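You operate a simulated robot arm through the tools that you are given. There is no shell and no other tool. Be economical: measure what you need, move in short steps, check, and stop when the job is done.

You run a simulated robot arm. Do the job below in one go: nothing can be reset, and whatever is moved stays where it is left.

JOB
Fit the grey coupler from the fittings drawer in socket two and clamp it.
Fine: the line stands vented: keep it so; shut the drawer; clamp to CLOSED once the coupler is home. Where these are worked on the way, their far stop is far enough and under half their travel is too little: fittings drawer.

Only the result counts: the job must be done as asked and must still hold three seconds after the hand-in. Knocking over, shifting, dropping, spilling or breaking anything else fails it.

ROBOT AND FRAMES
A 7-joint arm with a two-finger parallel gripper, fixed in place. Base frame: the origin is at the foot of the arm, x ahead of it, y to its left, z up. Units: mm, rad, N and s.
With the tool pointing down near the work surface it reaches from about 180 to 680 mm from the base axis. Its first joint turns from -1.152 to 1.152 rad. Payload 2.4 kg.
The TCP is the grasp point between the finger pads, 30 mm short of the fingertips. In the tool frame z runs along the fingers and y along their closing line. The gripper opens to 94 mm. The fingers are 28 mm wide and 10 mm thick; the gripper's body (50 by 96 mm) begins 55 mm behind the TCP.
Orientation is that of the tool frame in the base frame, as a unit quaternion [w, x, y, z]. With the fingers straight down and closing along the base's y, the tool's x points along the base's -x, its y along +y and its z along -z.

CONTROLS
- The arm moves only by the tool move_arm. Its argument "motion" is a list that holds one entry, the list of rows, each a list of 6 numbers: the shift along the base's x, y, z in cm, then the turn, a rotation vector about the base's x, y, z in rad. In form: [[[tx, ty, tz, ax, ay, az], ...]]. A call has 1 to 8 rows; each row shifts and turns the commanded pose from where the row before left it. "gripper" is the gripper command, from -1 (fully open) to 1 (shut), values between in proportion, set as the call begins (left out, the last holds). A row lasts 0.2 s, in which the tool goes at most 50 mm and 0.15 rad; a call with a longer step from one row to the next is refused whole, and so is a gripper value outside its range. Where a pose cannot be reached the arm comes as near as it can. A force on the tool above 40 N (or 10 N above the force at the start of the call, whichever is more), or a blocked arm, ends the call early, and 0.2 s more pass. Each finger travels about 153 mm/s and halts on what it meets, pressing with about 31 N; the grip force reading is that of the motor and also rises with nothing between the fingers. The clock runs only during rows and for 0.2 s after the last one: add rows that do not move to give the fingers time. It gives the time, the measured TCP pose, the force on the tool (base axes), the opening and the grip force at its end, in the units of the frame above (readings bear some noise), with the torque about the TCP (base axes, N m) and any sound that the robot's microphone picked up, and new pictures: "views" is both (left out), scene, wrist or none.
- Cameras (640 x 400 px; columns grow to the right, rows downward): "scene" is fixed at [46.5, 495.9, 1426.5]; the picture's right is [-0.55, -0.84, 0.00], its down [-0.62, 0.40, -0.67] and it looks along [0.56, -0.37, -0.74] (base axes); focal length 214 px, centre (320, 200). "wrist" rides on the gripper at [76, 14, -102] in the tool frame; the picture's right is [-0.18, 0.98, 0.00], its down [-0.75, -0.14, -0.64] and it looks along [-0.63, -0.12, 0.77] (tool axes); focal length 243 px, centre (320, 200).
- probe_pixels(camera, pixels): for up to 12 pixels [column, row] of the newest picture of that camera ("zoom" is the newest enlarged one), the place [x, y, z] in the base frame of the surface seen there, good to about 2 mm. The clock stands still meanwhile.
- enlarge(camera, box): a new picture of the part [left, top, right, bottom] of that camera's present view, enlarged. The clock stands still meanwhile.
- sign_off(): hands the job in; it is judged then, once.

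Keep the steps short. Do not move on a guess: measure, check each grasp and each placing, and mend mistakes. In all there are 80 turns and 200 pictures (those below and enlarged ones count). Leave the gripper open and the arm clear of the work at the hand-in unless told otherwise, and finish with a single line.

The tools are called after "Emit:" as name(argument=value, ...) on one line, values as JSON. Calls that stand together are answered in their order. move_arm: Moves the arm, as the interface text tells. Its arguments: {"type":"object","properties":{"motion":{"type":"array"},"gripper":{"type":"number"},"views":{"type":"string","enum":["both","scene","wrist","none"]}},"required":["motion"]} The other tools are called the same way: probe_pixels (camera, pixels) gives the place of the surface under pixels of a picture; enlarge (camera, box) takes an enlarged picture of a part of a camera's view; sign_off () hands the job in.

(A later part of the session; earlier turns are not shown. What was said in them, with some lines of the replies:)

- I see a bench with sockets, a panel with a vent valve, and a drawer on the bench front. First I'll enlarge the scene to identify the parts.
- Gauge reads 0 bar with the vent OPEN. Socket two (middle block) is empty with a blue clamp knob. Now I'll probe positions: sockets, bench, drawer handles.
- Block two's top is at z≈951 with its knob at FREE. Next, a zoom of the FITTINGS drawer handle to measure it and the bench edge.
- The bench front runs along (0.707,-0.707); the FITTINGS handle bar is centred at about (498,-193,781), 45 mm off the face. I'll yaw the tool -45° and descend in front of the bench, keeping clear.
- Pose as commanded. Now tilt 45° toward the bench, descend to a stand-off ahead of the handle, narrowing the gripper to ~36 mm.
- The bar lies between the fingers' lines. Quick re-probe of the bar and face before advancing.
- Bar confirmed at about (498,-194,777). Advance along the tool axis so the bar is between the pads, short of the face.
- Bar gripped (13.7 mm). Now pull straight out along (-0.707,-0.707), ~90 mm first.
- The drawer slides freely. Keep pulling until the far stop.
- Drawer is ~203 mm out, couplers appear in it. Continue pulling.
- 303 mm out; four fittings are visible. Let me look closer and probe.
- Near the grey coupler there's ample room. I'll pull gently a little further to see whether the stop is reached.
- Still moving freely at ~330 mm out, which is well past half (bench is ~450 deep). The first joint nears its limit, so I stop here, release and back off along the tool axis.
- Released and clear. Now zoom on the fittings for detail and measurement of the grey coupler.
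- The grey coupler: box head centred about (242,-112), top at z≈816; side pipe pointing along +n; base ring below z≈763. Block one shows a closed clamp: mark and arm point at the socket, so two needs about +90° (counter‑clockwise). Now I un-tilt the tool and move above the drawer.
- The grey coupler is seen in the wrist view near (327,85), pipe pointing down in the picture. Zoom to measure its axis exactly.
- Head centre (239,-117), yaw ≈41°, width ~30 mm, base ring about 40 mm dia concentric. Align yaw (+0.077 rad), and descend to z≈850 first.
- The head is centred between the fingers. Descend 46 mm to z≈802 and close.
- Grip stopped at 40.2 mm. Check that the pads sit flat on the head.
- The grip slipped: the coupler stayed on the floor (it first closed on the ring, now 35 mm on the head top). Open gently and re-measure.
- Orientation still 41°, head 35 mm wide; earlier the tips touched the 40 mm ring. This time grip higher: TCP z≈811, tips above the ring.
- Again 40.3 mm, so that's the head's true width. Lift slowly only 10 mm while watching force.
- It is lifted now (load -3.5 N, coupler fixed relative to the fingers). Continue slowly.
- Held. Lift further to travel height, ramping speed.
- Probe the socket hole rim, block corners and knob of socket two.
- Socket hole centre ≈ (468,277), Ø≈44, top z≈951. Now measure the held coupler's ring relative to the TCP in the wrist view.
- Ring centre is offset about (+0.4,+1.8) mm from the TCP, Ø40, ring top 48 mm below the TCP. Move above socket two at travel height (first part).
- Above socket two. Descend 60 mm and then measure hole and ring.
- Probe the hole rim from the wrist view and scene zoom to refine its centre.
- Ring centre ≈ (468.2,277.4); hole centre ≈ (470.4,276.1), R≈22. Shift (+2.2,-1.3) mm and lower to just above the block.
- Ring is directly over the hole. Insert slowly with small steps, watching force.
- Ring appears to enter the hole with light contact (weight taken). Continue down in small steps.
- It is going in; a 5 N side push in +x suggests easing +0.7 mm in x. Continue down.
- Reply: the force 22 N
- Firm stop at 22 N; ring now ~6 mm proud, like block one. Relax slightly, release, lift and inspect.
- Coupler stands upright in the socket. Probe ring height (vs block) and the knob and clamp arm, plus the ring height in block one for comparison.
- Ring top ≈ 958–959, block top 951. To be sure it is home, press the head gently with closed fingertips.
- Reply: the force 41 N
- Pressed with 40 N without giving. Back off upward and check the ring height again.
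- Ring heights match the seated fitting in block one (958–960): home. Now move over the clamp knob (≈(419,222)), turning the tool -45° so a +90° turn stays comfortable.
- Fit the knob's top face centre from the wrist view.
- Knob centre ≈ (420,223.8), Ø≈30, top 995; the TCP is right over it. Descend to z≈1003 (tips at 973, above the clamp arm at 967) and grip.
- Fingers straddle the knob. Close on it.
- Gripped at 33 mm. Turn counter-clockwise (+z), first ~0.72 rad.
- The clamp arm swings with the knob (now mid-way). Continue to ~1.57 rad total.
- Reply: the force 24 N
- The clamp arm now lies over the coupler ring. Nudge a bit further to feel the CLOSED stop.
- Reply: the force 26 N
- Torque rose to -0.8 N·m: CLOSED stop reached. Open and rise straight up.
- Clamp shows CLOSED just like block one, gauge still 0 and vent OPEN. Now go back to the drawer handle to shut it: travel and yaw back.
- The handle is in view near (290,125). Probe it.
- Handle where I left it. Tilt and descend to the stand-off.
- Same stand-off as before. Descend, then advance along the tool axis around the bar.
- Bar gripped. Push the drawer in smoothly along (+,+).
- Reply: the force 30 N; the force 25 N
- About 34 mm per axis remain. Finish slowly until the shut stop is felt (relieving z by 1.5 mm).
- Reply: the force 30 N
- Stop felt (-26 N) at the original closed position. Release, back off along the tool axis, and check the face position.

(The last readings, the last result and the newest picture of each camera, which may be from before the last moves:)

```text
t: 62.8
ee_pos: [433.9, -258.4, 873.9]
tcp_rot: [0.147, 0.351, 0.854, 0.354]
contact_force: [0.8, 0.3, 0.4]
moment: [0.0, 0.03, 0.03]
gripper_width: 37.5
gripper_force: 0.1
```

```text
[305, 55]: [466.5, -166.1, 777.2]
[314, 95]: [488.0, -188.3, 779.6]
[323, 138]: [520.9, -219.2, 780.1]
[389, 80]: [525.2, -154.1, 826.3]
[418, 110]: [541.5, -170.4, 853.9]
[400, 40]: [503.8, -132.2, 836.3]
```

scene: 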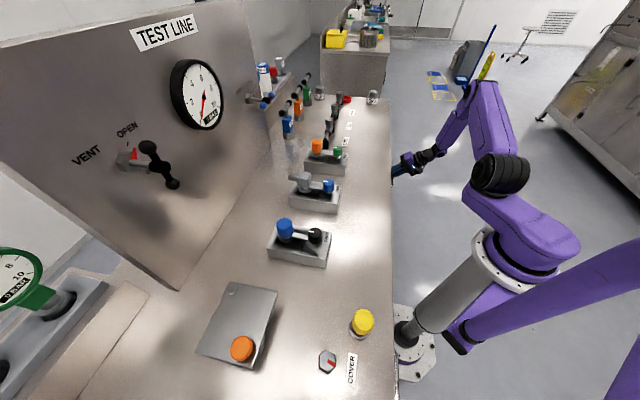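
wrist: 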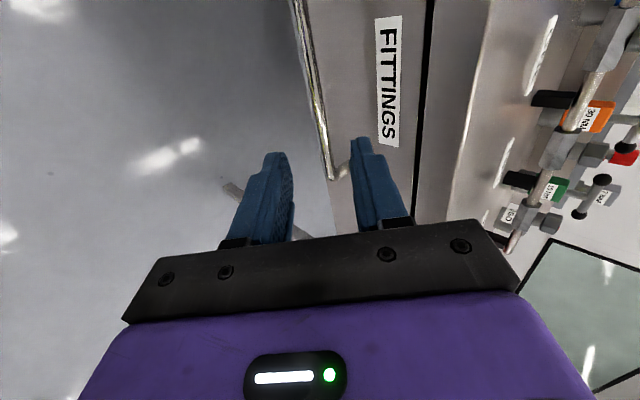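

Drawer face is at its original closed position (x+y≈371). Raise the arm clear, open the gripper and take a final look.

Emit:
move_arm(motion=[[[-1, -0.5, 3, 0, 0, 0], [-1, -0.5, 4, 0, 0, 0], [-1, 0, 4, -0.0926, 0.0926, 0], [-1, 0, 4, -0.0926, 0.0926, 0], [-1, 0, 4, -0.0926, 0.0926, 0], [-1, 0, 4, -0.0926, 0.0926, 0], [-1, 0, 3, -0.0926, 0.0926, 0], [0, 0, 2, -0.0926, 0.0926, 0]]], gripper=-1, views="both")

Emit:
enlarge(camera="scene", box=[240, 90, 410, 280])

Emit:
enlarge(camera="scene", box=[285, 160, 345, 210])

```text
t: 64.6
ee_pos: [363.5, -271.9, 1152.1]
tcp_rot: [-0.001, 0.381, 0.924, -0.002]
contact_force: [0.5, 0.2, -0.2]
moment: [-0.04, 0.02, -0.03]
gripper_width: 93.9
gripper_force: 0.0
```

scene: 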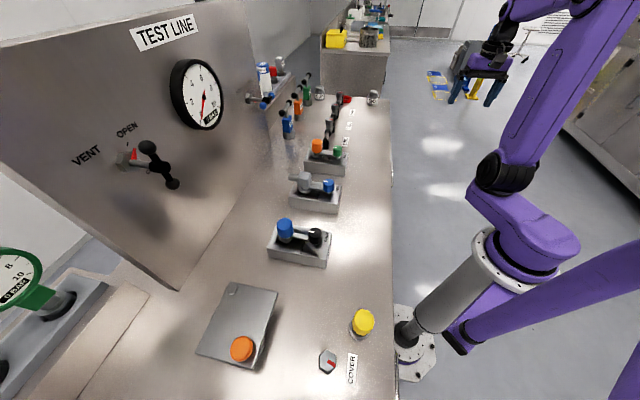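
wrist: 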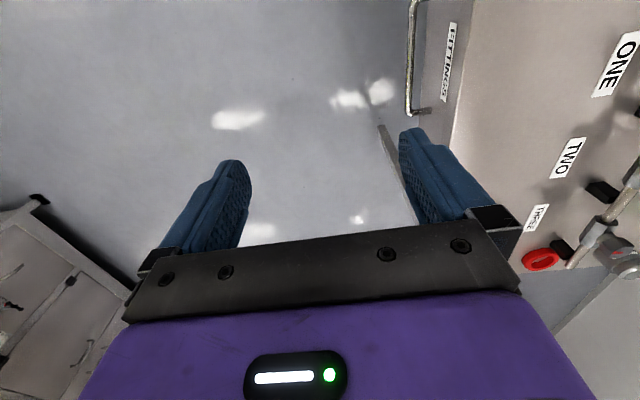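

```text
2.11 times, centred on (325, 185) of scene
```

zoom: 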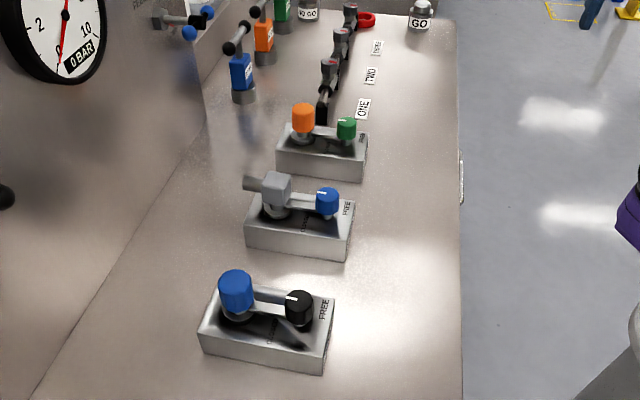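

```text
8.00 times, centred on (315, 185) of scene
```

zoom: 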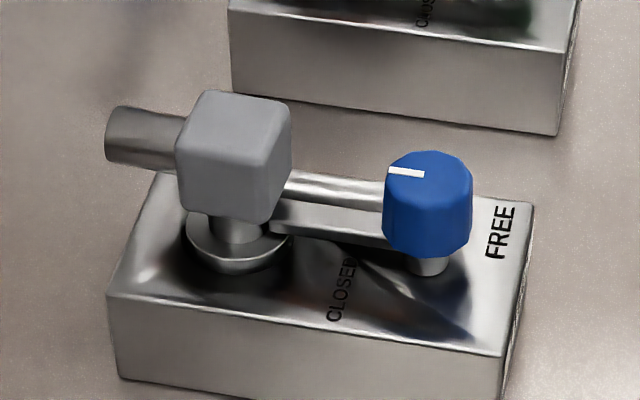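

Coupler seated in socket two, clamp at CLOSED, drawer shut, gauge 0 bar with vent open, gripper open and arm clear. Handing in.

Emit:
sign_off()

```text
The job is handed in.
```

The grey coupler is home in socket two with its clamp at CLOSED, the fittings drawer is shut, and the line is still vented at 0 bar.
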